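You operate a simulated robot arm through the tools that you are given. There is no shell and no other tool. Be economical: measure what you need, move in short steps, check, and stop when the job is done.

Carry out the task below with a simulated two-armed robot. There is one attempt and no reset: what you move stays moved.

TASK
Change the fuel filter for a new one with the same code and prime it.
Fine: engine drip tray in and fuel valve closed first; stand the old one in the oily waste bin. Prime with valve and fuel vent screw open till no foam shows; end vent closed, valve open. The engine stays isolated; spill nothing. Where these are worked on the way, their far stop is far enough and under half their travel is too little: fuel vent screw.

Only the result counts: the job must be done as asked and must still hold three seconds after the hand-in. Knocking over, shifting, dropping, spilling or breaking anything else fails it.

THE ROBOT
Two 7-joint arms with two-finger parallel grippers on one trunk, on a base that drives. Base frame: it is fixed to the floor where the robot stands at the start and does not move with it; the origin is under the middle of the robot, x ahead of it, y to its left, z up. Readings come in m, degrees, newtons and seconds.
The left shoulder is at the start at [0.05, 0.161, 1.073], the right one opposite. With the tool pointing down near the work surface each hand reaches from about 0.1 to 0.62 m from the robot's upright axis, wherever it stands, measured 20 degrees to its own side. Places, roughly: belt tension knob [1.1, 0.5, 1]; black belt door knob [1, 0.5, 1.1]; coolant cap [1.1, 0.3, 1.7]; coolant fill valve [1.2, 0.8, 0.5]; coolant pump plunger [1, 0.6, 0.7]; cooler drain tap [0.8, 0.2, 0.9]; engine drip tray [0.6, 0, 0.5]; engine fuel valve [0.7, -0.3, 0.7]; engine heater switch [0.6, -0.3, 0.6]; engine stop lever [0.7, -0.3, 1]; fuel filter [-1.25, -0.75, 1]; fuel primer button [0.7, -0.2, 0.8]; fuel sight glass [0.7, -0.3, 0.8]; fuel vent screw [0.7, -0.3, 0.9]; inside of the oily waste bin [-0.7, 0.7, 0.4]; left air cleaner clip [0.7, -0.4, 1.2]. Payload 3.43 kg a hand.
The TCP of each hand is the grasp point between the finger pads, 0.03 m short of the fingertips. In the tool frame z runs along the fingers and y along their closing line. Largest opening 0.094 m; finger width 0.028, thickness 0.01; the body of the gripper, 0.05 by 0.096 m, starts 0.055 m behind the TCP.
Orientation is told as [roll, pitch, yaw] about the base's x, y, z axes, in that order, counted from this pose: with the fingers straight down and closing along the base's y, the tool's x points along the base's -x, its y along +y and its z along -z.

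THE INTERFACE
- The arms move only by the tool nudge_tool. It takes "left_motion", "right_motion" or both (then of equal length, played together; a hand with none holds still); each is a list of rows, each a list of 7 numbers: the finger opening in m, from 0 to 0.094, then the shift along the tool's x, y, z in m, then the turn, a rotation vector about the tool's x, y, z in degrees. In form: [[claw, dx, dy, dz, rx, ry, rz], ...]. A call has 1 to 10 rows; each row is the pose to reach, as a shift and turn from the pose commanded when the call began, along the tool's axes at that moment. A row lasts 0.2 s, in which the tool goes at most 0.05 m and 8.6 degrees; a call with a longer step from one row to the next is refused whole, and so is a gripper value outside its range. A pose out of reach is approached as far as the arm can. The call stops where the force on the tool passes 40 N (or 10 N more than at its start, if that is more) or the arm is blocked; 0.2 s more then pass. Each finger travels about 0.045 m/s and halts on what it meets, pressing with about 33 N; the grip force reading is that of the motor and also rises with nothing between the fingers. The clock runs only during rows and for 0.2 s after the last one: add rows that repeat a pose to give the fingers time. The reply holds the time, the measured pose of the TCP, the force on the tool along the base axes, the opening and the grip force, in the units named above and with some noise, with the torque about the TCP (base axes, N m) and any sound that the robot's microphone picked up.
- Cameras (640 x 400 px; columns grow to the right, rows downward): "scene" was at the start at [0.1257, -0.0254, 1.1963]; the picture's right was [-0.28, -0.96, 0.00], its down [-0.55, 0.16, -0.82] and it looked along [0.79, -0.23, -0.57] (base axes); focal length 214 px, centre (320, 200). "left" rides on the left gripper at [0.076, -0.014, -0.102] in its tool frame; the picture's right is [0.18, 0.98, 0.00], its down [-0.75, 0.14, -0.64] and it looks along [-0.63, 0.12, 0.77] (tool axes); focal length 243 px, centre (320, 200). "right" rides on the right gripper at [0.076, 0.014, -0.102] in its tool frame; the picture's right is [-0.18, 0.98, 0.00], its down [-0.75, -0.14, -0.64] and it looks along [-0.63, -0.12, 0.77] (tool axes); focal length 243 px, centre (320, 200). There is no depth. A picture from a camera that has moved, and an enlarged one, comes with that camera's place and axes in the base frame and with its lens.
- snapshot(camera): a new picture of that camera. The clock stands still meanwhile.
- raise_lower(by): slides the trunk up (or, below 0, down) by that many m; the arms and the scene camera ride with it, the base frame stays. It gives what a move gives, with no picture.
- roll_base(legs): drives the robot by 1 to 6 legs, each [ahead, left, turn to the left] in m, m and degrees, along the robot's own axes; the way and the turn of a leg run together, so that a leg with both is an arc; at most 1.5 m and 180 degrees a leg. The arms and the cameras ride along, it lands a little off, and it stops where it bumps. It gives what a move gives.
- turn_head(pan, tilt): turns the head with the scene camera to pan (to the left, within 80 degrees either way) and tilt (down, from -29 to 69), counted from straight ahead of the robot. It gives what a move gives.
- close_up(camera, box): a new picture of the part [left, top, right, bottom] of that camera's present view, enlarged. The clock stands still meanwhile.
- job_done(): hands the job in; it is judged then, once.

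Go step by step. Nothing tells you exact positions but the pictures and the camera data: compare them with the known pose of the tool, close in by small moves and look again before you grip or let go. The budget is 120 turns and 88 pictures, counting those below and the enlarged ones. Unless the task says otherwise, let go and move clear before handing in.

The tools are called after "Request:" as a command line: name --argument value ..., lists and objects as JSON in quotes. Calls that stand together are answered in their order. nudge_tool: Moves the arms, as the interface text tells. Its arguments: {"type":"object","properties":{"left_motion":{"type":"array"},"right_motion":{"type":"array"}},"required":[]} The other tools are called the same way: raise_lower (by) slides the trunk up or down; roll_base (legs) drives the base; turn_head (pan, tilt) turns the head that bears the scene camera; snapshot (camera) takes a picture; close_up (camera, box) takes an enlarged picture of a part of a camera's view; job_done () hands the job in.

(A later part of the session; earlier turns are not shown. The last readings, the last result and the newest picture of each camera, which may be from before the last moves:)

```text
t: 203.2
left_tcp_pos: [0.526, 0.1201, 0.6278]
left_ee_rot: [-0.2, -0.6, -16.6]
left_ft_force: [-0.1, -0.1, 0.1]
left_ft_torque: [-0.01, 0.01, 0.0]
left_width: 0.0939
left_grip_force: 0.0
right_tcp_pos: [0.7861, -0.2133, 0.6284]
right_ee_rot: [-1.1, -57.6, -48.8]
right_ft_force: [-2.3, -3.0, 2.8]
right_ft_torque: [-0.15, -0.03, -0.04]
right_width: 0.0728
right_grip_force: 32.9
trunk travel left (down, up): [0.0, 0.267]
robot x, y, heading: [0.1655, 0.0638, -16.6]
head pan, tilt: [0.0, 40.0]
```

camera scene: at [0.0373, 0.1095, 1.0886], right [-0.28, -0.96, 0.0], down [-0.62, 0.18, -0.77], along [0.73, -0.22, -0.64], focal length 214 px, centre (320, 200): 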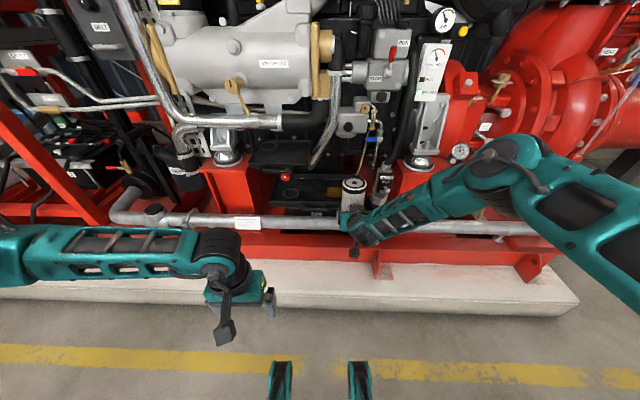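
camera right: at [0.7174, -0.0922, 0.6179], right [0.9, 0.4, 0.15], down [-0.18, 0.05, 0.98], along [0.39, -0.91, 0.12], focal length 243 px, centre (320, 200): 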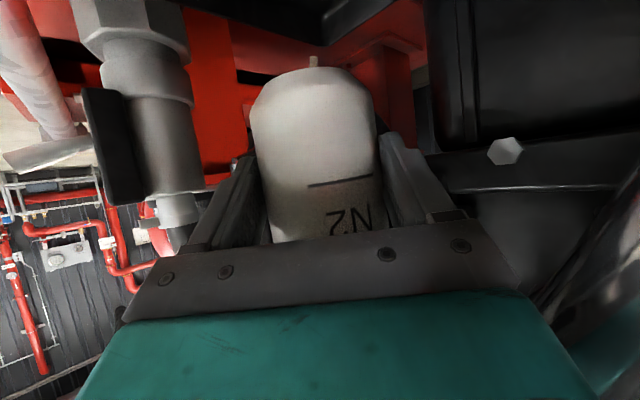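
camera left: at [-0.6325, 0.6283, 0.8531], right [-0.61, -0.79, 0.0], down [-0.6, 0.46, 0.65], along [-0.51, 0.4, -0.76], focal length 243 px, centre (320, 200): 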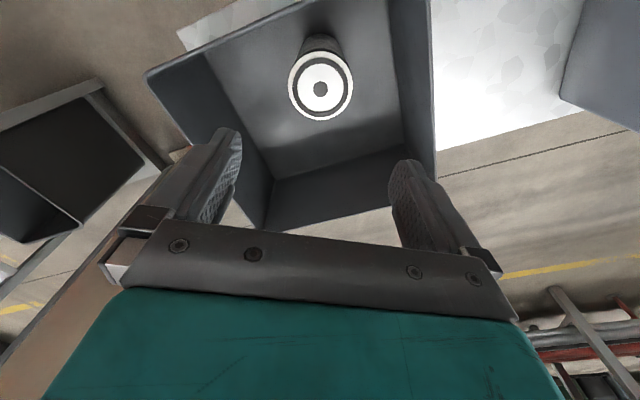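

Still turning freely; two more strokes.

Request:
nudge_tool --right_motion '[[0.07, 0, 0, 0, 0, 0, 0], [0.094, 0, 0, 0, 0, 0, 0], [0.094, 0, 0, 0, 0, 0, 0], [0.094, 0, -0.0009, 0, -5.4, 0, -3.5], [0.094, 0, -0.0018, 0, -10.9, 0, -7.0], [0.094, 0, -0.0028, 0, -16.3, 0, -10.4], [0.094, 0, -0.0037, 0, -21.8, 0, -13.9], [0.094, 0, -0.0045, 0, -27.5, 0, -17.6]]'

Request:
nudge_tool --right_motion '[[0.06, 0, 0, 0, 0, 0, 0], [0.03, 0, 0, 0, 0, 0, 0], [0.03, 0, 0, 0, 0, 0, 0], [0.03, 0, 0.001, 0.0001, 5.4, 0, 3.5], [0.03, -0.0001, 0.002, 0.0003, 10.9, 0, 7.1], [0.03, -0.0002, 0.003, 0.0006, 16.3, 0, 10.6], [0.03, -0.0004, 0.004, 0.0009, 21.8, 0, 14.1], [0.03, -0.0007, 0.0049, 0.0014, 27.5, 0, 17.7]]'

Request:
nudge_tool --right_motion '[[0.07, 0, 0, 0, 0, 0, 0], [0.094, 0, 0, 0, 0, 0, 0], [0.094, 0, 0, 0, 0, 0, 0], [0.094, 0, -0.0009, 0, -5.4, 0, -3.5], [0.094, 0, -0.0018, 0, -10.9, 0, -7.0], [0.094, 0, -0.0028, 0, -16.3, 0, -10.4], [0.094, 0, -0.0037, 0, -21.8, 0, -13.9], [0.094, 0, -0.0045, 0, -27.5, 0, -17.6]]'

Request:
nudge_tool --right_motion '[[0.06, 0, 0, 0, 0, 0, 0], [0.03, 0, 0, 0, 0, 0, 0], [0.03, 0, 0, 0, 0, 0, 0], [0.03, 0, 0.001, 0.0001, 5.4, 0, 3.5], [0.03, -0.0001, 0.002, 0.0003, 10.9, 0, 7.1], [0.03, -0.0002, 0.003, 0.0006, 16.3, 0, 10.6], [0.03, -0.0004, 0.004, 0.0009, 21.8, 0, 14.1], [0.03, -0.0007, 0.0049, 0.0014, 27.5, 0, 17.7]]'

```text
t: 204.9
left_tcp_pos: [0.5248, 0.1208, 0.6277]
left_ee_rot: [-0.1, -0.7, -16.6]
left_ft_force: [0.2, 0.3, 0.7]
left_ft_torque: [0.05, 0.01, 0.02]
left_width: 0.0941
left_grip_force: 0.1
right_tcp_pos: [0.7823, -0.2157, 0.6284]
right_ee_rot: [-1.3, -57.0, -15.6]
right_ft_force: [-0.3, -0.1, 0.1]
right_ft_torque: [-0.03, -0.02, 0.03]
right_width: 0.0939
right_grip_force: 0.1
trunk travel left (down, up): [0.0, 0.267]
robot x, y, heading: [0.1688, 0.0654, -16.9]
head pan, tilt: [0.0, 40.0]
```

```text
t: 206.8
left_tcp_pos: [0.5241, 0.1208, 0.6273]
left_ee_rot: [0.0, -0.6, -16.7]
left_ft_force: [0.3, 0.3, -0.5]
left_ft_torque: [0.01, 0.01, -0.02]
left_width: 0.094
left_grip_force: 0.0
right_tcp_pos: [0.7854, -0.2138, 0.6275]
right_ee_rot: [-1.0, -57.6, -48.9]
right_ft_force: [-3.4, -9.2, 0.4]
right_ft_torque: [-0.15, -0.22, 0.71]
right_width: 0.0731
right_grip_force: 32.8
trunk travel left (down, up): [0.0, 0.267]
robot x, y, heading: [0.1679, 0.0672, -16.7]
head pan, tilt: [0.0, 40.0]
```

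```text
t: 208.6
left_tcp_pos: [0.5244, 0.1193, 0.6272]
left_ee_rot: [-0.1, -0.5, -16.6]
left_ft_force: [-0.5, 1.0, -0.3]
left_ft_torque: [-0.02, -0.01, 0.0]
left_width: 0.094
left_grip_force: 0.1
right_tcp_pos: [0.7812, -0.2142, 0.63]
right_ee_rot: [-1.0, -57.1, -15.8]
right_ft_force: [0.0, -0.2, -0.6]
right_ft_torque: [0.01, 0.01, -0.02]
right_width: 0.094
right_grip_force: 0.0
trunk travel left (down, up): [0.0, 0.267]
robot x, y, heading: [0.1667, 0.066, -16.7]
head pan, tilt: [0.0, 40.0]
```

```text
t: 210.3
left_tcp_pos: [0.5245, 0.1212, 0.6282]
left_ee_rot: [0.0, -0.7, -16.5]
left_ft_force: [0.6, 1.3, 0.0]
left_ft_torque: [0.01, -0.05, 0.03]
left_width: 0.0939
left_grip_force: 0.1
right_tcp_pos: [0.7857, -0.2117, 0.6274]
right_ee_rot: [-0.8, -57.5, -49.4]
right_ft_force: [-2.6, -11.6, 0.7]
right_ft_torque: [0.02, -0.31, 0.57]
right_width: 0.0726
right_grip_force: 33.4
trunk travel left (down, up): [0.0, 0.267]
robot x, y, heading: [0.1675, 0.0656, -16.9]
head pan, tilt: [0.0, 40.0]
```

The resisting torque now rises at the end of each stroke, so the filter is tight. I release it, back out, and bring the right hand level in front of the vent screw.

Request:
nudge_tool --right_motion '[[0.07, 0, 0, 0, 0, 0, 0], [0.094, 0, 0, 0, 0, 0, 0], [0.094, 0, 0, 0, 0, 0, 0], [0.094, 0, -0.0009, 0, -5.4, 0, -3.5], [0.094, 0, -0.0018, 0, -10.9, 0, -7.0], [0.094, 0, -0.0028, 0, -16.3, 0, -10.4], [0.094, 0, -0.0037, 0, -21.8, 0, -13.9], [0.094, 0, -0.0045, 0, -27.5, 0, -17.6]]'

Request:
nudge_tool --right_motion '[[0.094, 0.0135, 0, -0.021, 0, 0, 0], [0.094, 0.033, 0, -0.05, 0, 0, 0], [0.094, 0.05, 0, -0.077, 0, 0, 0], [0.094, 0.065, 0, -0.1, 0, 0, 0]]'

Request:
nudge_tool --right_motion '[[0.08, -0.032, -0.008, -0.0195, 0, -5.5, 0], [0.07, -0.064, -0.017, -0.039, 0, -11, 0], [0.06, -0.097, -0.025, -0.0585, 0, -16.5, 0], [0.05, -0.129, -0.033, -0.078, 0, -22, 0], [0.045, -0.161, -0.042, -0.0975, 0, -27.5, 0], [0.045, -0.193, -0.05, -0.117, 0, -33, 0], [0.045, -0.193, -0.05, -0.117, 0, -33, 0]]'

```text
t: 212.2
left_tcp_pos: [0.5245, 0.1206, 0.6266]
left_ee_rot: [-0.1, -0.5, -16.6]
left_ft_force: [-0.3, 0.9, 0.0]
left_ft_torque: [0.0, -0.04, 0.0]
left_width: 0.0939
left_grip_force: 0.0
right_tcp_pos: [0.782, -0.2127, 0.6273]
right_ee_rot: [-1.0, -57.2, -16.1]
right_ft_force: [0.4, -0.6, -0.1]
right_ft_torque: [0.0, 0.02, -0.02]
right_width: 0.094
right_grip_force: 0.0
trunk travel left (down, up): [0.0, 0.267]
robot x, y, heading: [0.1702, 0.066, -16.5]
head pan, tilt: [0.0, 40.0]
```

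```text
t: 213.2
left_tcp_pos: [0.5254, 0.1202, 0.6267]
left_ee_rot: [-0.2, -0.7, -16.5]
left_ft_force: [-0.4, -0.4, -0.4]
left_ft_torque: [-0.02, -0.03, 0.01]
left_width: 0.0942
left_grip_force: 0.0
right_tcp_pos: [0.6674, -0.1785, 0.6281]
right_ee_rot: [-0.9, -57.3, -16.4]
right_ft_force: [0.3, -1.2, 0.2]
right_ft_torque: [-0.01, -0.01, 0.0]
right_width: 0.0938
right_grip_force: 0.0
trunk travel left (down, up): [0.0, 0.267]
robot x, y, heading: [0.1654, 0.068, -16.4]
head pan, tilt: [0.0, 40.0]
```

```text
t: 214.8
left_tcp_pos: [0.5252, 0.1205, 0.6271]
left_ee_rot: [-0.1, -0.6, -16.6]
left_ft_force: [-0.8, 0.8, 0.3]
left_ft_torque: [0.0, 0.02, 0.0]
left_width: 0.0938
left_grip_force: 0.0
right_tcp_pos: [0.6619, -0.1668, 0.8865]
right_ee_rot: [-103.9, -89.5, 86.5]
right_ft_force: [-0.4, -0.2, 0.2]
right_ft_torque: [0.02, -0.03, 0.0]
right_width: 0.0452
right_grip_force: 0.0
right hand out of reach, approached as far as the arm can: row 1, 2, 3, 4, 5, 6, 7
trunk travel left (down, up): [0.0, 0.267]
robot x, y, heading: [0.168, 0.0662, -16.9]
head pan, tilt: [0.0, 40.0]
```

The tool is level but the arm couldn't go right, so I shift the base right and then set height and approach.

Request:
roll_base --legs '[[0, -0.066, 0]]'

Request:
nudge_tool --right_motion '[[0.06, 0.0105, 0, 0.01, 0, 0, 0], [0.06, 0.021, 0, 0.02, 0, 0, 0], [0.06, 0.0315, 0, 0.03, 0, 0, 0], [0.06, 0.0315, 0, 0.03, 0, 0, 0]]'

Request:
snapshot --camera "right"

```text
t: 216.2
left_tcp_pos: [0.5033, 0.0575, 0.6267]
left_ee_rot: [-0.1, -0.6, -16.5]
left_ft_force: [0.6, -0.6, 0.6]
left_ft_torque: [0.0, -0.02, 0.05]
left_width: 0.0939
left_grip_force: 0.1
right_tcp_pos: [0.6411, -0.2292, 0.885]
right_ee_rot: [-96.3, -89.6, 79.2]
right_ft_force: [0.4, -0.5, -0.1]
right_ft_torque: [0.04, -0.01, -0.01]
right_width: 0.0449
right_grip_force: 0.1
trunk travel left (down, up): [0.0, 0.267]
robot x, y, heading: [0.1426, 0.0042, -16.5]
head pan, tilt: [0.0, 40.0]
stopped in leg 1: the robot was blocked; the commanded pose is now the measured one
```

```text
t: 217.2
left_tcp_pos: [0.5038, 0.0591, 0.6264]
left_ee_rot: [0.0, -0.6, -16.4]
left_ft_force: [0.3, -0.4, 0.1]
left_ft_torque: [0.0, 0.01, -0.05]
left_width: 0.0938
left_grip_force: 0.0
right_tcp_pos: [0.6708, -0.2206, 0.8638]
right_ee_rot: [-68.9, -89.4, 51.3]
right_ft_force: [-0.4, 0.1, -0.4]
right_ft_torque: [0.0, 0.0, 0.0]
right_width: 0.0599
right_grip_force: 0.0
right hand out of reach, approached as far as the arm can: row 1, 2, 3, 4
trunk travel left (down, up): [0.0, 0.267]
robot x, y, heading: [0.1478, -0.0018, -16.4]
head pan, tilt: [0.0, 40.0]
```

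```text
1 pictures are left
camera right: at [0.576, -0.176, 0.7878], right [0.3, 0.94, 0.18], down [-0.65, 0.06, 0.76], along [0.7, -0.34, 0.63], focal length 243 px, centre (320, 200)
```

right: 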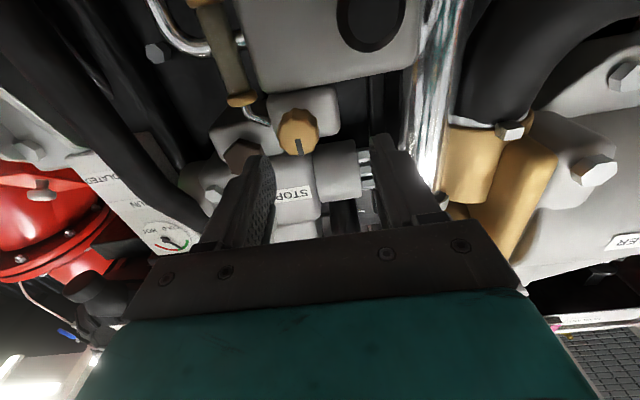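

The knob sits at about (0.769 ahead, -0.040, z 0.857) in my frame. I ease the tilt slightly to stay reachable and line up with it.

Request:
nudge_tool --right_motion '[[0.06, 0.002, -0.004, 0.0, 0, 4, 0], [0.06, 0.004, -0.008, 0.0, 0, 8, 0], [0.06, 0.006, -0.012, 0.0, 0, 12, 0], [0.06, 0.007, -0.0163, 0.01, 0, 14, 0], [0.06, 0.007, -0.0163, 0.02, 0, 14, 0]]'

```text
t: 218.4
left_tcp_pos: [0.503, 0.0578, 0.6268]
left_ee_rot: [-0.1, -0.5, -16.5]
left_ft_force: [-0.4, 0.3, 0.1]
left_ft_torque: [-0.01, 0.02, 0.01]
left_width: 0.0941
left_grip_force: 0.1
right_tcp_pos: [0.6832, -0.2423, 0.8554]
right_ee_rot: [-2.1, -76.1, -15.2]
right_ft_force: [-0.1, 0.0, -0.2]
right_ft_torque: [-0.03, -0.02, 0.0]
right_width: 0.06
right_grip_force: 0.1
trunk travel left (down, up): [0.0, 0.267]
robot x, y, heading: [0.1477, -0.002, -16.4]
head pan, tilt: [0.0, 40.0]
```

Request:
nudge_tool --right_motion '[[0.06, -0.007, 0.001, 0.0143, 0, 0, 0], [0.06, -0.0137, 0.001, 0.0285, 0, 0, 0], [0.04, -0.0137, 0.001, 0.0285, 0, 0, 0], [0.02, -0.0137, 0.001, 0.0285, 0, 0, 0], [0.015, -0.0137, 0.001, 0.0285, 0, 0, 0], [0.015, -0.0137, 0.001, 0.0285, 2, 0, -8.1], [0.015, -0.0137, 0.001, 0.0285, 4, 0, -16.2], [0.015, -0.0137, 0.001, 0.0285, 6, 0, -24.3], [0.015, -0.0137, 0.001, 0.0285, 8, 0, -32.4], [0.015, -0.0137, 0.001, 0.0285, 10, 0, -40.5]]'

```text
t: 220.0
left_tcp_pos: [0.5024, 0.0577, 0.629]
left_ee_rot: [-0.2, -0.7, -16.5]
left_ft_force: [0.8, 0.4, -0.6]
left_ft_torque: [-0.02, -0.03, 0.01]
left_width: 0.0938
left_grip_force: 0.1
right_tcp_pos: [0.7097, -0.253, 0.8615]
right_ee_rot: [-47.2, -69.5, 27.7]
right_ft_force: [-18.2, 2.3, 6.1]
right_ft_torque: [-0.21, -0.73, -0.77]
right_width: 0.0413
right_grip_force: 22.7
trunk travel left (down, up): [0.0, 0.267]
robot x, y, heading: [0.1458, 0.0038, -16.3]
head pan, tilt: [0.0, 40.0]
stopped in row 7 (right hand): the force on the tool passed its limit at 66 N (the readings are from after the stop); the commanded pose is now the measured one
```

The knob is gripped and has turned ~15° counter-clockwise, but the tips press on the head. I ease back slightly and keep turning.

Request:
nudge_tool --right_motion '[[0.015, 0.001, 0, -0.005, 0, 0, 0], [0.015, 0.001, 0, -0.006, 2.1, 0, -8.0], [0.015, 0.001, 0, -0.006, 4.2, 0, -16.0], [0.015, 0.001, 0, -0.006, 6.3, 0, -24], [0.015, 0.001, 0, -0.006, 8.4, 0, -32], [0.015, 0.001, 0, -0.006, 10.5, 0, -40], [0.015, 0.001, 0, -0.006, 12.6, 0, -48], [0.015, 0.001, 0, -0.006, 14.7, 0, -56], [0.015, 0.001, 0, -0.006, 16.8, 0, -64], [0.015, 0.001, 0, -0.006, 18.9, 0, -72]]'

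```text
t: 222.2
left_tcp_pos: [0.5034, 0.0584, 0.626]
left_ee_rot: [-0.2, -0.5, -16.5]
left_ft_force: [0.3, -0.5, 0.8]
left_ft_torque: [-0.01, 0.01, 0.01]
left_width: 0.0942
left_grip_force: 0.0
right_tcp_pos: [0.7076, -0.2476, 0.8557]
right_ee_rot: [-89.4, -0.4, 58.5]
right_ft_force: [6.5, 26.9, -18.7]
right_ft_torque: [-0.1, -0.39, 0.27]
right_width: 0.0272
right_grip_force: 44.8
trunk travel left (down, up): [0.0, 0.267]
robot x, y, heading: [0.1461, 0.0033, -16.5]
head pan, tilt: [0.0, 40.0]
```

I've turned it about 75–90°. I release, swing back, re-grip and take a second counter-clockwise stroke to be sure of the travel.

Request:
nudge_tool --right_motion '[[0.045, 0, 0, 0, 0, 0, 0], [0.06, 0, 0, 0, 0, 0, 0], [0.06, 0, 0, -0.012, 0, 0, 0], [0.06, 0, 0, -0.025, 0, 0, 0]]'

Request:
nudge_tool --right_motion '[[0.06, 0, 0, 0, -2.18, 0, 8.11], [0.06, 0, 0, 0, -4.36, 0, 16.2], [0.06, 0, 0, 0, -6.5, 0, 24.3], [0.06, 0, 0, 0, -8.7, 0, 32.4], [0.06, 0, 0, 0, -10.9, 0, 40.5], [0.06, 0, 0, 0, -13.1, 0, 48.7], [0.06, 0, 0, 0, -15.3, 0, 56.8], [0.06, 0, 0, 0, -17.4, 0, 64.9], [0.06, 0, 0, 0, -19.6, 0, 73], [0.06, 0, 0, 0, -21.8, 0, 81.1]]'

```text
t: 223.2
left_tcp_pos: [0.5039, 0.0576, 0.6271]
left_ee_rot: [-0.1, -0.6, -16.6]
left_ft_force: [-0.8, 0.0, -0.1]
left_ft_torque: [0.0, -0.02, -0.02]
left_width: 0.0939
left_grip_force: 0.0
right_tcp_pos: [0.6864, -0.239, 0.8602]
right_ee_rot: [-90.1, -0.7, 57.9]
right_ft_force: [-0.4, -0.2, 0.3]
right_ft_torque: [0.02, -0.02, 0.01]
right_width: 0.0601
right_grip_force: 0.1
trunk travel left (down, up): [0.0, 0.267]
robot x, y, heading: [0.145, 0.0045, -16.6]
head pan, tilt: [0.0, 40.0]
```

```text
t: 225.4
left_tcp_pos: [0.5035, 0.0564, 0.6277]
left_ee_rot: [-0.1, -0.5, -16.5]
left_ft_force: [0.1, -0.7, 0.3]
left_ft_torque: [-0.02, 0.0, 0.0]
left_width: 0.0936
left_grip_force: 0.1
right_tcp_pos: [0.6841, -0.2389, 0.859]
right_ee_rot: [-19.8, -74.4, 2.0]
right_ft_force: [0.2, -0.1, 0.3]
right_ft_torque: [-0.01, 0.01, -0.03]
right_width: 0.06
right_grip_force: 0.0
trunk travel left (down, up): [0.0, 0.267]
robot x, y, heading: [0.1497, -0.0004, -16.5]
head pan, tilt: [0.0, 40.0]
```

Request:
nudge_tool --right_motion '[[0.06, -0.005, -0.0015, 0.0126, 0, 0, 0], [0.06, -0.01, -0.003, 0.0245, 0, 0, 0], [0.04, -0.01, -0.003, 0.0245, 0, 0, 0], [0.02, -0.01, -0.003, 0.0245, 0, 0, 0], [0.015, -0.01, -0.003, 0.0245, 0, 0, 0]]'

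Request:
nudge_tool --right_motion '[[0.015, 0, 0, 0, 2.1, 0, -8.0], [0.015, 0, 0, 0, 4.2, 0, -16.0], [0.015, 0, 0, 0, 6.3, 0, -24], [0.015, 0, 0, 0, 8.4, 0, -32], [0.015, 0, 0, 0, 10.5, 0, -40], [0.015, 0, 0, 0, 12.6, 0, -48], [0.015, 0, 0, 0, 14.7, 0, -56], [0.015, 0, 0, 0, 16.8, 0, -64], [0.015, 0, 0, 0, 18.9, 0, -72], [0.015, 0, 0, 0, 21, 0, -80]]'

```text
t: 226.6
left_tcp_pos: [0.5038, 0.0584, 0.6259]
left_ee_rot: [-0.2, -0.4, -16.5]
left_ft_force: [0.0, -0.3, 0.2]
left_ft_torque: [0.0, -0.01, 0.01]
left_width: 0.094
left_grip_force: 0.1
right_tcp_pos: [0.7099, -0.247, 0.8623]
right_ee_rot: [-20.1, -74.2, 2.6]
right_ft_force: [5.9, 8.0, -1.4]
right_ft_torque: [0.07, -0.05, -0.26]
right_width: 0.0282
right_grip_force: 30.0
trunk travel left (down, up): [0.0, 0.267]
robot x, y, heading: [0.1511, 0.003, -16.5]
head pan, tilt: [0.0, 40.0]
```

```text
t: 228.8
left_tcp_pos: [0.5036, 0.0581, 0.6258]
left_ee_rot: [-0.1, -0.6, -16.6]
left_ft_force: [-1.1, 0.2, 0.3]
left_ft_torque: [0.0, 0.04, -0.02]
left_width: 0.094
left_grip_force: 0.0
right_tcp_pos: [0.7082, -0.2456, 0.8556]
right_ee_rot: [-88.4, -1.3, 58.5]
right_ft_force: [-8.7, 22.1, -25.8]
right_ft_torque: [0.4, -0.56, -0.09]
right_width: 0.0279
right_grip_force: 45.3
trunk travel left (down, up): [0.0, 0.267]
robot x, y, heading: [0.1479, 0.0003, -16.5]
head pan, tilt: [0.0, 40.0]
```

The resisting torque has risen, so the vent is at or near its open stop. Next I release and bring the closed fingers above the valve lever.

Request:
nudge_tool --right_motion '[[0.045, 0, 0, 0, 0, 0, 0], [0.06, 0, 0, 0, 0, 0, 0], [0.06, 0, 0, -0.015, 0, 0, 0], [0.04, 0, 0, -0.03, 0, 0, 0], [0.02, 0, 0, -0.03, 0, 0, 0]]'

Request:
nudge_tool --right_motion '[[0.0, 0.011, 0.025, -0.004, 0, 0, 0], [0.0, 0.022, 0.05, -0.008, 0, 0, 0], [0.0, 0.0332, 0.0756, -0.0118, 0, 0, 0], [0.0, 0.027, 0.0756, 0.01, 0, 0, 0], [0.0, 0.0212, 0.0756, 0.0326, 0, 0, 0], [0.0, 0.0212, 0.0756, 0.0326, 0, 0, 0]]'

```text
t: 230.0
left_tcp_pos: [0.5027, 0.0569, 0.6265]
left_ee_rot: [0.0, -0.6, -16.5]
left_ft_force: [0.5, 0.1, 0.5]
left_ft_torque: [-0.01, 0.04, 0.0]
left_width: 0.0938
left_grip_force: 0.0
right_tcp_pos: [0.6836, -0.233, 0.8646]
right_ee_rot: [-89.4, -1.9, 58.1]
right_ft_force: [-1.0, -0.2, -0.9]
right_ft_torque: [-0.02, 0.06, -0.03]
right_width: 0.0203
right_grip_force: 0.3
trunk travel left (down, up): [0.0, 0.267]
robot x, y, heading: [0.1507, -0.0024, -16.7]
head pan, tilt: [0.0, 40.0]
```

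```text
t: 231.4
left_tcp_pos: [0.5031, 0.0577, 0.6269]
left_ee_rot: [-0.1, -0.6, -16.5]
left_ft_force: [0.3, -0.6, 0.2]
left_ft_torque: [-0.01, 0.02, -0.03]
left_width: 0.094
left_grip_force: 0.0
right_tcp_pos: [0.7003, -0.2651, 0.7873]
right_ee_rot: [-89.4, -1.8, 58.2]
right_ft_force: [-0.1, -0.6, -0.4]
right_ft_torque: [0.01, 0.01, 0.0]
right_width: 0.0002
right_grip_force: 33.0
trunk travel left (down, up): [0.0, 0.267]
robot x, y, heading: [0.1447, 0.0039, -16.4]
head pan, tilt: [0.0, 40.0]
```

Request:
nudge_tool --right_motion '[[0.0, 0.0011, 0.0173, 0.0035, 0, 0, 0], [0.0, -0.002, 0.0309, 0.0026, 0, 0, 0], [0.0, -0.002, 0.045, 0.0027, 0, 0, 0], [0.0, 0.0016, 0.0586, 0.0037, 0, 0, 0], [0.0, 0.0086, 0.0706, 0.0055, 0, 0, 0], [0.0, 0.0183, 0.0804, 0.0081, 0, 0, 0], [0.0, 0.03, 0.0873, 0.0113, 0, 0, 0], [0.0, 0.0388, 0.09, 0.0137, 0, 0, 0], [0.0, 0.0461, 0.0911, 0.0156, 0, 0, 0]]'

```text
t: 231.9
left_tcp_pos: [0.5013, 0.0583, 0.6274]
left_ee_rot: [-0.2, -0.8, -16.6]
left_ft_force: [-0.3, 0.6, 0.2]
left_ft_torque: [-0.02, -0.01, -0.01]
left_width: 0.0939
left_grip_force: 0.0
right_tcp_pos: [0.7012, -0.2635, 0.7756]
right_ee_rot: [-90.8, -2.2, 58.2]
right_ft_force: [-20.7, 4.3, 11.2]
right_ft_torque: [-0.13, -0.35, 0.05]
right_width: 0.0
right_grip_force: 32.6
trunk travel left (down, up): [0.0, 0.267]
robot x, y, heading: [0.1472, 0.0008, -16.3]
head pan, tilt: [0.0, 40.0]
stopped in row 2 (right hand): the force on the tool passed its limit at 52 N (the readings are from after the stop); the commanded pose is now the measured one
```

The tip only caught the lever's front edge. I rise, go 1.3 cm deeper and repeat the downward arc.

Request:
nudge_tool --right_motion '[[0.0, 0, -0.014, 0, 0, 0, 0], [0.0, -0.0034, -0.014, 0.0126, 0, 0, 0], [0.0, -0.0033, 0.004, 0.0126, 0, 0, 0], [0.0, -0.0031, 0.0192, 0.0127, 0, 0, 0], [0.0, -0.0029, 0.0333, 0.0127, 0, 0, 0], [0.0, 0.0008, 0.0469, 0.0137, 0, 0, 0], [0.0, 0.0077, 0.0589, 0.0156, 0, 0, 0], [0.0, 0.0175, 0.0687, 0.0182, 0, 0, 0], [0.0, 0.0293, 0.0756, 0.0214, 0, 0, 0], [0.0, 0.0379, 0.0783, 0.0237, 0, 0, 0]]'

```text
t: 232.4
left_tcp_pos: [0.5016, 0.057, 0.6268]
left_ee_rot: [-0.2, -0.6, -16.6]
left_ft_force: [-0.7, -0.1, 0.4]
left_ft_torque: [-0.06, 0.01, -0.01]
left_width: 0.0938
left_grip_force: 0.1
right_tcp_pos: [0.7013, -0.2632, 0.7769]
right_ee_rot: [-89.0, -1.7, 58.2]
right_ft_force: [-5.1, 0.1, 0.6]
right_ft_torque: [0.0, -0.04, 0.01]
right_width: 0.0003
right_grip_force: 33.0
trunk travel left (down, up): [0.0, 0.267]
robot x, y, heading: [0.1432, 0.0014, -16.8]
head pan, tilt: [0.0, 40.0]
stopped in row 2 (right hand): the force on the tool passed its limit at 52 N (the readings are from after the stop); the commanded pose is now the measured one
```

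Something (the sight glass's lower fitting) is in front of me there. I back off, go 9 mm further left onto the lever's end, and sweep down.

Request:
nudge_tool --right_motion '[[0.0, 0.0026, 0, -0.0097, 0, 0, 0], [0.0, -0.0061, 0, -0.012, 0, 0, 0], [0.0, -0.0116, 0, 0.0083, 0, 0, 0], [0.0, -0.0116, 0.0231, 0.0083, 0, 0, 0], [0.0, -0.0104, 0.0396, 0.0086, 0, 0, 0], [0.0, -0.0051, 0.0552, 0.01, 0, 0, 0], [0.0, 0.0038, 0.0689, 0.0124, 0, 0, 0], [0.0, 0.0158, 0.0797, 0.0156, 0, 0, 0], [0.0, 0.0301, 0.0869, 0.0195, 0, 0, 0], [0.0, 0.0405, 0.0895, 0.0223, 0, 0, 0]]'

```text
t: 233.2
left_tcp_pos: [0.5019, 0.0577, 0.6279]
left_ee_rot: [-0.1, -0.7, -16.6]
left_ft_force: [-0.2, -0.8, 0.1]
left_ft_torque: [0.0, -0.03, -0.03]
left_width: 0.0936
left_grip_force: 0.0
right_tcp_pos: [0.7041, -0.2551, 0.7764]
right_ee_rot: [-89.0, -1.7, 58.1]
right_ft_force: [-13.4, 1.0, 4.6]
right_ft_torque: [0.04, -0.23, 0.0]
right_width: 0.0001
right_grip_force: 33.0
trunk travel left (down, up): [0.0, 0.267]
robot x, y, heading: [0.1427, 0.0003, -16.7]
head pan, tilt: [0.0, 40.0]
stopped in row 3 (right hand): the force on the tool passed its limit at 63 N (the readings are from after the stop); the commanded pose is now the measured one
```

The head block's corner blocks from above. I'll straddle the lever instead (upper finger in the gap above it, closing line vertical) and push it down along its arc.

Request:
nudge_tool --right_motion '[[0.02, 0.0078, 0, -0.029, 0, 0, 0], [0.04, 0.022, 0.02, -0.025, 0, 0, 0], [0.055, 0.0365, 0.0414, -0.0213, 0, 0, 0], [0.055, 0.0365, 0.0414, -0.0213, 0, 0, 0], [0.055, 0.032, 0.0414, -0.004, 0, 0, 0], [0.055, 0.027, 0.0414, 0.014, 0, 0, 0], [0.055, 0.027, 0.0414, 0.014, 0, 0, 0]]'

Request:
nudge_tool --right_motion '[[0.055, -0.001, 0.009, -0.0003, 0, 0, 0], [0.055, -0.0019, 0.0187, -0.0005, 0, 0, 0], [0.055, -0.0029, 0.0295, -0.0008, 0, 0, 0], [0.055, -0.0029, 0.0405, -0.0008, 0, 0, 0], [0.055, 0.0004, 0.0515, 0.0001, 0, 0, 0], [0.055, 0.0079, 0.061, 0.0021, 0, 0, 0], [0.055, 0.0174, 0.0685, 0.0047, 0, 0, 0], [0.055, 0.0253, 0.072, 0.0068, 0, 0, 0], [0.055, 0.032, 0.0737, 0.0086, 0, 0, 0]]'

```text
t: 234.7
left_tcp_pos: [0.5023, 0.0568, 0.6279]
left_ee_rot: [-0.2, -0.7, -16.6]
left_ft_force: [0.6, -0.1, -0.4]
left_ft_torque: [-0.01, 0.02, -0.01]
left_width: 0.0938
left_grip_force: 0.1
right_tcp_pos: [0.6973, -0.2731, 0.7324]
right_ee_rot: [-88.4, -1.7, 57.5]
right_ft_force: [-13.4, 1.6, 4.5]
right_ft_torque: [-0.14, -0.52, 0.04]
right_width: 0.0575
right_grip_force: 1.8
right hand out of reach, approached as far as the arm can: row 3, 4, 5, 6, 7
trunk travel left (down, up): [0.0, 0.267]
robot x, y, heading: [0.1459, 0.0037, -16.8]
head pan, tilt: [0.0, 40.0]
stopped in row 7 (right hand): the force on the tool passed its limit at 56 N (the readings are from after the stop); the commanded pose is now the measured one
```

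```text
t: 235.2
left_tcp_pos: [0.4998, 0.0572, 0.6285]
left_ee_rot: [-0.2, -0.9, -16.8]
left_ft_force: [0.0, 0.2, 0.4]
left_ft_torque: [-0.04, -0.03, 0.02]
left_width: 0.0937
left_grip_force: 0.1
right_tcp_pos: [0.6979, -0.2719, 0.7272]
right_ee_rot: [-89.6, -2.0, 56.5]
right_ft_force: [-21.8, 4.5, 14.4]
right_ft_torque: [-0.26, -1.16, 0.0]
right_width: 0.0634
right_grip_force: 7.6
trunk travel left (down, up): [0.0, 0.267]
robot x, y, heading: [0.1443, 0.0019, -16.6]
head pan, tilt: [0.0, 40.0]
stopped in row 2 (right hand): the force on the tool passed its limit at 43 N (the readings are from after the stop); the commanded pose is now the measured one
```

Blocked at the fitting's face. I'll use the tilted, closed-finger pose (as worked before), coming from above-front so only the tip reaches the lever's top, and sweep it down.

Request:
nudge_tool --right_motion '[[0.04, 0.0065, 0, -0.024, 0, 0, 0], [0.02, 0.013, 0, -0.048, 0, 0, 0], [0.0, 0.013, 0, -0.048, 0, 0, 0], [0.0, 0.013, 0, -0.048, 0, 0, 0]]'

Request:
nudge_tool --right_motion '[[0.0, 0.0016, -0.014, 0.007, -6.9, 0, -1.9], [0.0, 0.0031, -0.028, 0.014, -13.8, 0, -3.7], [0.0, 0.0047, -0.042, 0.021, -20.8, 0, -5.6], [0.0, 0.0063, -0.055, 0.028, -27.7, 0, -7.5], [0.0, 0.0078, -0.069, 0.035, -34.6, 0, -9.3], [0.0, 0.0094, -0.083, 0.0419, -41.5, 0, -11.2], [0.0, 0.0094, -0.083, 0.0419, -41.5, 0, -11.2]]'

```text
t: 236.2
left_tcp_pos: [0.5023, 0.0564, 0.6278]
left_ee_rot: [-0.1, -0.7, -16.7]
left_ft_force: [0.0, 0.7, -0.3]
left_ft_torque: [-0.04, -0.01, -0.01]
left_width: 0.094
left_grip_force: 0.2
right_tcp_pos: [0.6523, -0.2566, 0.7223]
right_ee_rot: [-89.1, -1.9, 56.7]
right_ft_force: [0.1, 0.1, 0.2]
right_ft_torque: [0.01, -0.05, 0.01]
right_width: 0.0
right_grip_force: 19.3
trunk travel left (down, up): [0.0, 0.267]
robot x, y, heading: [0.1403, 0.0027, -16.7]
head pan, tilt: [0.0, 40.0]
```

```text
t: 237.8
left_tcp_pos: [0.5022, 0.0567, 0.6276]
left_ee_rot: [-0.1, -0.5, -16.7]
left_ft_force: [0.0, -0.2, -0.1]
left_ft_torque: [0.0, 0.01, 0.0]
left_width: 0.0937
left_grip_force: 0.1
right_tcp_pos: [0.6821, -0.292, 0.8048]
right_ee_rot: [-47.1, 8.3, 60.8]
right_ft_force: [-0.1, -1.4, -0.3]
right_ft_torque: [0.0, 0.01, 0.01]
right_width: 0.0
right_grip_force: 33.4
trunk travel left (down, up): [0.0, 0.267]
robot x, y, heading: [0.1457, -0.0011, -16.7]
head pan, tilt: [0.0, 40.0]
```

Request:
nudge_tool --right_motion '[[0.0, -0.0095, 0.0005, 0.0121, 0, 0, 0], [0.0, -0.0189, 0.001, 0.0242, 0, 0, 0], [0.0, -0.0208, 0.009, 0.0314, 0, 0, 0], [0.0, -0.0249, 0.0193, 0.0403, 0, 0, 0], [0.0, -0.0261, 0.0288, 0.0491, 0, 0, 0], [0.0, -0.0249, 0.0405, 0.0608, 0, 0, 0], [0.0, -0.0205, 0.0471, 0.0683, 0, 0, 0], [0.0, -0.0141, 0.0529, 0.0757, 0, 0, 0], [0.0, -0.0059, 0.0558, 0.0807, 0, 0, 0], [0.0, 0.0003, 0.0573, 0.0837, 0, 0, 0]]'

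```text
t: 238.6
left_tcp_pos: [0.5003, 0.0556, 0.6293]
left_ee_rot: [-0.1, -0.8, -16.9]
left_ft_force: [0.7, 0.8, 0.1]
left_ft_torque: [-0.02, -0.01, -0.01]
left_width: 0.094
left_grip_force: 0.0
right_tcp_pos: [0.7006, -0.2842, 0.7862]
right_ee_rot: [-47.5, 8.0, 60.5]
right_ft_force: [-28.4, 3.0, 13.5]
right_ft_torque: [0.26, -2.07, 1.03]
right_width: 0.0
right_grip_force: 33.1
trunk travel left (down, up): [0.0, 0.267]
robot x, y, heading: [0.142, 0.0026, -16.9]
head pan, tilt: [0.0, 40.0]
stopped in row 3 (right hand): the force on the tool passed its limit at 51 N (the readings are from after the stop); the commanded pose is now the measured one
```

The gripper body was touching the vent block. I retreat, roll the hand back so its slim side faces up, and repeat the approach and sweep.

Request:
nudge_tool --right_motion '[[0.0, 0, 0, -0.02, 0, 0, 0], [0.0, 0, 0, -0.04, 0, 0, 0]]'

Request:
nudge_tool --right_motion '[[0.0, 0, 0, 0, 0, 0, 8.6], [0.0, 0, 0, 0, 0, 0, 17.2], [0.0, 0, 0, 0, 0, 0, 25.8], [0.0, 0, 0, 0, 0, 0, 34.4], [0.0, 0, 0, 0, 0, 0, 43], [0.0, 0, 0, 0, 0, 0, 51.6], [0.0, 0, 0, 0, 0, 0, 60.2], [0.0, 0, 0, 0, 0, 0, 68.8], [0.0, 0, 0, 0, 0, 0, 77.4], [0.0, 0, 0, 0, 0, 0, 86]]'

Request:
nudge_tool --right_motion '[[0.0, -0.001, 0.0003, 0.022, 0, 0, 0], [0.0, -0.002, 0.0007, 0.0447, 0, 0, 0], [0.0, 0.006, 0.0026, 0.0519, 0, 0, 0], [0.0, 0.0163, 0.0067, 0.0608, 0, 0, 0], [0.0, 0.0258, 0.0079, 0.0696, 0, 0, 0], [0.0, 0.0375, 0.0067, 0.0813, 0, 0, 0], [0.0, 0.0441, 0.0023, 0.0888, 0, 0, 0], [0.0, 0.0499, -0.0041, 0.0962, 0, 0, 0], [0.0, 0.0528, -0.0123, 0.1012, 0, 0, 0], [0.0, 0.0543, -0.0185, 0.1042, 0, 0, 0]]'

```text
t: 239.2
left_tcp_pos: [0.5026, 0.0552, 0.6278]
left_ee_rot: [-0.2, -0.7, -16.7]
left_ft_force: [0.2, -0.1, 1.1]
left_ft_torque: [0.03, -0.02, 0.01]
left_width: 0.0938
left_grip_force: 0.0
right_tcp_pos: [0.6804, -0.2665, 0.8091]
right_ee_rot: [-47.4, 8.2, 60.5]
right_ft_force: [0.5, 0.9, -0.7]
right_ft_torque: [0.0, -0.03, 0.0]
right_width: 0.0001
right_grip_force: 32.8
trunk travel left (down, up): [0.0, 0.267]
robot x, y, heading: [0.1452, 0.0029, -16.8]
head pan, tilt: [0.0, 40.0]
```

```text
t: 241.4
left_tcp_pos: [0.5013, 0.0558, 0.6268]
left_ee_rot: [-0.1, -0.6, -16.8]
left_ft_force: [-0.2, -0.1, -0.2]
left_ft_torque: [0.0, 0.02, 0.01]
left_width: 0.0939
left_grip_force: 0.0
right_tcp_pos: [0.6795, -0.2686, 0.8108]
right_ee_rot: [-15.9, -45.6, -15.3]
right_ft_force: [1.0, 0.0, 0.2]
right_ft_torque: [0.01, 0.0, 0.04]
right_width: 0.0
right_grip_force: 32.6
trunk travel left (down, up): [0.0, 0.267]
robot x, y, heading: [0.1447, -0.0003, -16.9]
head pan, tilt: [0.0, 40.0]
```

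```text
t: 243.5
left_tcp_pos: [0.5018, 0.0567, 0.6263]
left_ee_rot: [-0.1, -0.6, -16.6]
left_ft_force: [-0.5, 0.0, 0.5]
left_ft_torque: [-0.01, 0.03, 0.02]
left_width: 0.0941
left_grip_force: 0.1
right_tcp_pos: [0.704, -0.3035, 0.7094]
right_ee_rot: [-14.6, -46.2, -14.4]
right_ft_force: [2.8, 3.7, -0.8]
right_ft_torque: [0.08, -0.04, 0.07]
right_width: 0.0
right_grip_force: 33.1
trunk travel left (down, up): [0.0, 0.267]
robot x, y, heading: [0.145, 0.0014, -16.6]
head pan, tilt: [0.0, 40.0]
stopped in row 10 (right hand): the force on the tool passed its limit at 43 N (the readings are from after the stop); the commanded pose is now the measured one
```

The lever swept all the way to its lower stop, so the valve is open. Now I move to the primer button and press it a few times.

Request:
nudge_tool --right_motion '[[0.0, 0.02, -0.004, -0.02, 0, 0, 0], [0.0, 0.038, -0.008, -0.039, 0, 0, 0], [0.0, 0.0224, 0.0143, -0.0655, 0, 0, 0], [0.0, 0.0067, 0.0366, -0.0919, 0, 0, 0], [0.0, -0.009, 0.059, -0.1184, 0, 0, 0], [0.0, -0.0246, 0.0813, -0.1448, 0, 0, 0], [0.0, -0.0246, 0.0813, -0.1448, 0, 0, 0]]'

Request:
nudge_tool --right_motion '[[0.0, -0.0087, 0.0019, 0.0088, 0, 0, 0], [0.0, -0.0174, 0.0038, 0.0177, 0, 0, 0], [0.0, -0.026, 0.0056, 0.0265, 0, 0, 0], [0.0, -0.0346, 0.0075, 0.0354, 0, 0, 0], [0.0, -0.0433, 0.0094, 0.0442, 0, 0, 0]]'

Request:
nudge_tool --right_motion '[[0.0, 0.0173, -0.0038, -0.0177, 0, 0, 0], [0.0, 0.0173, -0.0038, -0.0177, 0, 0, 0], [0.0, 0.0087, -0.0019, -0.0088, 0, 0, 0], [0.0, 0.0, 0.0, 0.0, 0, 0, 0], [0.0, -0.0042, 0.0009, 0.0042, 0, 0, 0]]'

```text
t: 245.1
left_tcp_pos: [0.502, 0.0571, 0.6277]
left_ee_rot: [0.0, -0.6, -16.5]
left_ft_force: [0.5, 0.8, -0.6]
left_ft_torque: [0.03, -0.04, 0.01]
left_width: 0.0941
left_grip_force: 0.0
right_tcp_pos: [0.6654, -0.1759, 0.81]
right_ee_rot: [-14.9, -46.2, -14.5]
right_ft_force: [-0.4, 0.8, -0.5]
right_ft_torque: [-0.02, 0.0, 0.0]
right_width: 0.0
right_grip_force: 32.8
trunk travel left (down, up): [0.0, 0.267]
robot x, y, heading: [0.1454, 0.0043, -16.4]
head pan, tilt: [0.0, 40.0]
```

```text
t: 246.2
left_tcp_pos: [0.5, 0.058, 0.6284]
left_ee_rot: [-0.1, -0.8, -16.6]
left_ft_force: [0.2, 2.1, 0.0]
left_ft_torque: [-0.01, -0.02, -0.02]
left_width: 0.0941
left_grip_force: 0.0
right_tcp_pos: [0.7051, -0.1882, 0.8094]
right_ee_rot: [-15.1, -45.5, -14.5]
right_ft_force: [-25.2, 2.1, 10.3]
right_ft_torque: [-0.13, -0.01, -0.28]
right_width: 0.0
right_grip_force: 33.2
trunk travel left (down, up): [0.0, 0.267]
robot x, y, heading: [0.1469, 0.0036, -16.7]
head pan, tilt: [0.0, 40.0]
heard: click
stopped in row 5 (right hand): the force on the tool passed its limit at 49 N (the readings are from after the stop); the commanded pose is now the measured one
```

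```text
t: 247.4
left_tcp_pos: [0.4987, 0.0566, 0.6285]
left_ee_rot: [-0.2, -0.8, -16.8]
left_ft_force: [0.2, 0.2, 0.5]
left_ft_torque: [0.01, -0.01, -0.01]
left_width: 0.094
left_grip_force: 0.1
right_tcp_pos: [0.7066, -0.1877, 0.8051]
right_ee_rot: [-15.1, -44.9, -14.5]
right_ft_force: [-24.7, 1.9, 10.7]
right_ft_torque: [-0.11, 0.01, -0.2]
right_width: 0.0
right_grip_force: 33.3
trunk travel left (down, up): [0.0, 0.267]
robot x, y, heading: [0.1403, 0.0045, -16.8]
head pan, tilt: [0.0, 40.0]
heard: click
stopped in row 5 (right hand): the force on the tool passed its limit at 46 N (the readings are from after the stop); the commanded pose is now the measured one
5 turns are left
```

Each press gives a click. I'll press many more times, then draw the hand down out of the way and use the last picture on the sight glass, vent and lever.

Request:
nudge_tool --right_motion '[[0.0, 0.016, -0.0041, -0.0187, 0, 0, 0], [0.0, 0.016, -0.0041, -0.0187, 0, 0, 0], [0.0, 0.007, -0.002, -0.01, 0, 0, 0], [0.0, -0.001, 0.0, -0.001, 0, 0, 0], [0.0, 0.016, -0.0041, -0.0187, 0, 0, 0], [0.0, 0.007, -0.002, -0.01, 0, 0, 0], [0.0, -0.001, 0.0, -0.001, 0, 0, 0], [0.0, 0.016, -0.0041, -0.0187, 0, 0, 0], [0.0, 0.0, 0.0, -0.001, 0, 0, 0], [0.0, -0.0055, 0.0009, 0.0032, 0, 0, 0]]'

Request:
nudge_tool --right_motion '[[0.0, 0.016, -0.0041, -0.0187, 0, 0, 0], [0.0, 0.016, -0.0041, -0.0187, 0, 0, 0], [0.0, 0.007, -0.002, -0.01, 0, 0, 0], [0.0, -0.001, 0.0, -0.001, 0, 0, 0], [0.0, 0.016, -0.0041, -0.0187, 0, 0, 0], [0.0, 0.007, -0.002, -0.01, 0, 0, 0], [0.0, -0.001, 0.0, -0.001, 0, 0, 0], [0.0, 0.016, -0.0041, -0.0187, 0, 0, 0], [0.0, 0.0, 0.0, -0.001, 0, 0, 0], [0.0, -0.0055, 0.0009, 0.0032, 0, 0, 0]]'

Request:
nudge_tool --right_motion '[[0.0, 0.016, -0.0041, -0.0187, 0, 0, 0], [0.0, 0.016, -0.0041, -0.0187, 0, 0, 0], [0.0, 0.007, -0.002, -0.01, 0, 0, 0], [0.0, -0.001, 0.0, -0.001, 0, 0, 0], [0.0, 0.016, -0.0041, -0.0187, 0, 0, 0], [0.0, 0.007, -0.002, -0.01, 0, 0, 0], [0.0, -0.001, 0.0, -0.001, 0, 0, 0], [0.0, 0.016, -0.0041, -0.0187, 0, 0, 0], [0.0, 0.0, 0.0, -0.001, 0, 0, 0], [0.0, -0.0055, 0.0009, 0.0032, 0, 0, 0]]'

Request:
nudge_tool --right_motion '[[0.0, 0.016, -0.0041, -0.0187, 0, 0, 0], [0.0, 0.016, -0.0041, -0.0187, 0, 0, 0], [0.0, 0.007, -0.002, -0.01, 0, 0, 0], [0.0, -0.001, 0.0, -0.001, 0, 0, 0], [0.0, 0.016, -0.0041, -0.0187, 0, 0, 0], [0.0, 0.007, -0.002, -0.01, 0, 0, 0], [0.0, -0.001, 0.0, -0.001, 0, 0, 0], [0.0, 0.016, -0.0041, -0.0187, 0, 0, 0], [0.0, 0.0, 0.0, -0.001, 0, 0, 0], [0.0, -0.0055, 0.0009, 0.0032, 0, 0, 0]]'

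Request:
nudge_tool --right_motion '[[0.0, 0.016, -0.0041, -0.0187, 0, 0, 0], [0.0, 0.016, -0.0041, -0.0187, 0, 0, 0], [0.0, 0.007, -0.002, -0.01, 0, 0, 0], [0.0, -0.001, 0.0, -0.001, 0, 0, 0], [0.0, 0.016, -0.0041, -0.0187, 0, 0, 0], [0.0, 0.007, -0.002, -0.01, 0, 0, 0], [0.0, -0.001, 0.0, -0.001, 0, 0, 0], [0.0, 0.016, -0.0041, -0.0187, 0, 0, 0], [0.0, 0.0, 0.0, -0.001, 0, 0, 0], [0.0, -0.0055, 0.0009, 0.0032, 0, 0, 0]]'

Request:
nudge_tool --right_motion '[[0.0, 0.0275, -0.006, -0.0285, 0, 0, 0], [0.0, 0.055, -0.012, -0.057, 0, 0, 0], [0.0, 0.085, -0.005, -0.03, 0, 0, 0], [0.0, 0.114, 0.002, -0.004, 0, 0, 0], [0.0, 0.142, 0.009, 0.023, 0, 0, 0]]'

Request:
close_up --camera "scene" --box '[310, 105, 420, 195]'

```text
t: 249.6
left_tcp_pos: [0.4989, 0.0569, 0.6285]
left_ee_rot: [-0.1, -0.7, -16.8]
left_ft_force: [0.5, 0.0, -0.6]
left_ft_torque: [-0.02, 0.0, -0.03]
left_width: 0.0941
left_grip_force: 0.0
right_tcp_pos: [0.7079, -0.1859, 0.803]
right_ee_rot: [-15.2, -44.2, -14.3]
right_ft_force: [-23.0, 2.6, 9.4]
right_ft_torque: [-0.14, 0.01, -0.25]
right_width: 0.0
right_grip_force: 32.8
trunk travel left (down, up): [0.0, 0.267]
robot x, y, heading: [0.1435, 0.004, -16.8]
head pan, tilt: [0.0, 40.0]
heard: click, click, click
stopped in row 10 (right hand): the force on the tool passed its limit at 45 N (the readings are from after the stop); the commanded pose is now the measured one
```

```text
t: 251.8
left_tcp_pos: [0.499, 0.0566, 0.6276]
left_ee_rot: [-0.2, -0.8, -16.8]
left_ft_force: [-0.1, 0.0, 0.0]
left_ft_torque: [0.01, 0.01, 0.03]
left_width: 0.0941
left_grip_force: 0.0
right_tcp_pos: [0.7065, -0.1848, 0.8019]
right_ee_rot: [-15.2, -43.4, -14.3]
right_ft_force: [-22.4, 3.5, 7.6]
right_ft_torque: [-0.13, 0.04, -0.16]
right_width: 0.0
right_grip_force: 32.6
trunk travel left (down, up): [0.0, 0.267]
robot x, y, heading: [0.1427, 0.0065, -16.6]
head pan, tilt: [0.0, 40.0]
heard: click, click, click
stopped in row 10 (right hand): the force on the tool passed its limit at 45 N (the readings are from after the stop); the commanded pose is now the measured one
```

```text
t: 254.0
left_tcp_pos: [0.4975, 0.056, 0.6272]
left_ee_rot: [-0.2, -0.7, -16.9]
left_ft_force: [-1.0, -1.1, -0.1]
left_ft_torque: [-0.01, 0.03, 0.03]
left_width: 0.0938
left_grip_force: 0.0
right_tcp_pos: [0.7084, -0.1832, 0.8001]
right_ee_rot: [-15.5, -42.7, -14.2]
right_ft_force: [-21.9, 4.8, 7.5]
right_ft_torque: [-0.22, 0.15, -0.24]
right_width: 0.0001
right_grip_force: 33.3
trunk travel left (down, up): [0.0, 0.267]
robot x, y, heading: [0.1384, 0.0025, -17.0]
head pan, tilt: [0.0, 40.0]
heard: click, click, click
stopped in row 10 (right hand): the force on the tool passed its limit at 47 N (the readings are from after the stop); the commanded pose is now the measured one
```

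```text
t: 256.2
left_tcp_pos: [0.4985, 0.0562, 0.6258]
left_ee_rot: [-0.1, -0.5, -16.9]
left_ft_force: [-0.1, 1.4, -0.7]
left_ft_torque: [0.0, 0.03, 0.01]
left_width: 0.0939
left_grip_force: 0.1
right_tcp_pos: [0.7114, -0.1826, 0.7938]
right_ee_rot: [-15.5, -41.7, -14.2]
right_ft_force: [-6.4, 4.0, -4.0]
right_ft_torque: [0.03, 0.2, -0.1]
right_width: 0.0
right_grip_force: 32.9
trunk travel left (down, up): [0.0, 0.267]
robot x, y, heading: [0.1384, 0.0026, -16.7]
head pan, tilt: [0.0, 40.0]
heard: click, click, click
stopped in row 10 (right hand): the force on the tool passed its limit at 46 N (the readings are from after the stop); the commanded pose is now the measured one
```

```text
t: 258.4
left_tcp_pos: [0.4969, 0.0569, 0.6265]
left_ee_rot: [-0.1, -0.6, -16.8]
left_ft_force: [0.0, 0.9, -0.1]
left_ft_torque: [0.01, -0.01, 0.03]
left_width: 0.0937
left_grip_force: 0.0
right_tcp_pos: [0.7149, -0.1821, 0.7918]
right_ee_rot: [-15.5, -41.3, -14.0]
right_ft_force: [-19.5, 11.3, -15.7]
right_ft_torque: [0.33, 0.5, -0.13]
right_width: 0.0001
right_grip_force: 33.4
trunk travel left (down, up): [0.0, 0.267]
robot x, y, heading: [0.138, 0.0021, -17.0]
head pan, tilt: [0.0, 40.0]
heard: click, click, click
```

```text
t: 259.6
left_tcp_pos: [0.4979, 0.0569, 0.6264]
left_ee_rot: [-0.1, -0.7, -16.9]
left_ft_force: [0.1, 0.9, 0.3]
left_ft_torque: [-0.02, 0.02, 0.0]
left_width: 0.094
left_grip_force: 0.0
right_tcp_pos: [0.6326, -0.1623, 0.6833]
right_ee_rot: [-15.5, -42.1, -14.3]
right_ft_force: [-0.6, 0.1, -0.2]
right_ft_torque: [-0.01, 0.04, -0.02]
right_width: 0.0
right_grip_force: 33.0
trunk travel left (down, up): [0.0, 0.267]
robot x, y, heading: [0.1377, 0.0045, -16.8]
head pan, tilt: [0.0, 40.0]
```

```text
4.44 times, centred on (365, 150) of scene
camera zoom: at [0.2621, -0.0335, 1.0887], right [-0.29, -0.96, 0.0], down [-0.62, 0.19, -0.77], along [0.73, -0.22, -0.64], focal length 953 px, centre (120, 422)
4 turns are left
```

zoom: 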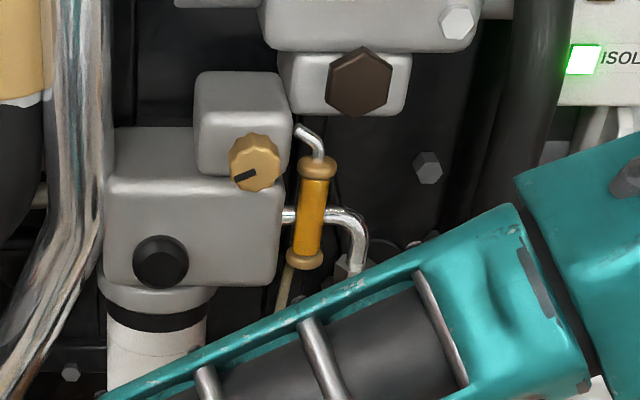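

The glass is full and clear with no foam, the new filter hangs in place, and the vent's mark sits ~115° open. I now set the hand in the rolled pose at the vent knob and grip it for closing.

Request:
nudge_tool --right_motion '[[0.02, -0.028, -0.0136, -0.0108, -1, -5.3, -1.1], [0.04, -0.056, -0.0273, -0.0216, -2, -10.6, -2.1], [0.06, -0.084, -0.0409, -0.0324, -3, -15.9, -3.2], [0.06, -0.1125, -0.0545, -0.0431, -4, -21.2, -4.3], [0.06, -0.1406, -0.0682, -0.0539, -5, -26.5, -5.3], [0.06, -0.1687, -0.0818, -0.0647, -6, -31.8, -6.4], [0.06, -0.1687, -0.0818, -0.0647, -6, -31.8, -6.4]]'

Request:
nudge_tool --right_motion '[[0.06, 0, 0, 0, 1.93, 0, -7.35], [0.06, 0, 0, 0, 3.86, 0, -14.7], [0.06, 0, 0, 0, 5.8, 0, -22], [0.06, 0, 0, 0, 7.7, 0, -29.4], [0.06, 0, 0, 0, 9.65, 0, -36.8], [0.06, 0, 0, 0, 11.6, 0, -44.1], [0.06, 0, 0, 0, 13.5, 0, -51.4], [0.06, 0, 0, 0, 15.4, 0, -58.8], [0.06, 0, 0, 0, 17.4, 0, -66.1], [0.06, 0, 0, 0, 19.3, 0, -73.5]]'

Request:
nudge_tool --right_motion '[[0.06, 0, 0, 0.012, 0, 0, 0], [0.06, 0, 0, 0.023, 0, 0, 0], [0.04, 0, 0, 0.023, 0, 0, 0], [0.02, 0, 0, 0.023, 0, 0, 0], [0.015, 0, 0, 0.023, 0, 0, 0]]'

```text
t: 261.2
left_tcp_pos: [0.4978, 0.0552, 0.6275]
left_ee_rot: [-0.1, -0.6, -17.0]
left_ft_force: [0.8, 0.3, 0.3]
left_ft_torque: [0.02, 0.01, 0.02]
left_width: 0.0939
left_grip_force: 0.1
right_tcp_pos: [0.6833, -0.2389, 0.8612]
right_ee_rot: [-40.1, -68.4, 21.8]
right_ft_force: [0.0, 1.2, -0.7]
right_ft_torque: [0.0, -0.02, 0.04]
right_width: 0.0601
right_grip_force: 0.1
trunk travel left (down, up): [0.0, 0.267]
robot x, y, heading: [0.1388, 0.0053, -16.8]
head pan, tilt: [0.0, 40.0]
```

```text
t: 263.4
left_tcp_pos: [0.4973, 0.055, 0.6264]
left_ee_rot: [-0.1, -0.6, -16.9]
left_ft_force: [0.7, 0.9, 0.4]
left_ft_torque: [0.01, -0.01, -0.02]
left_width: 0.094
left_grip_force: 0.0
right_tcp_pos: [0.683, -0.2374, 0.8599]
right_ee_rot: [-87.8, 0.4, 58.5]
right_ft_force: [1.0, -0.7, 0.3]
right_ft_torque: [-0.02, -0.01, -0.01]
right_width: 0.0602
right_grip_force: 0.1
trunk travel left (down, up): [0.0, 0.267]
robot x, y, heading: [0.1406, 0.0039, -16.8]
head pan, tilt: [0.0, 40.0]
```

```text
t: 264.6
left_tcp_pos: [0.4984, 0.0564, 0.6258]
left_ee_rot: [-0.1, -0.6, -17.0]
left_ft_force: [0.5, -0.3, 0.6]
left_ft_torque: [0.0, -0.02, -0.03]
left_width: 0.0938
left_grip_force: 0.0
right_tcp_pos: [0.7032, -0.2498, 0.8565]
right_ee_rot: [-87.6, 0.4, 58.6]
right_ft_force: [0.1, 0.0, -8.4]
right_ft_torque: [-0.14, -0.3, 0.03]
right_width: 0.0282
right_grip_force: 30.5
trunk travel left (down, up): [0.0, 0.267]
robot x, y, heading: [0.1395, 0.0015, -16.7]
head pan, tilt: [0.0, 40.0]
3 turns are left
```

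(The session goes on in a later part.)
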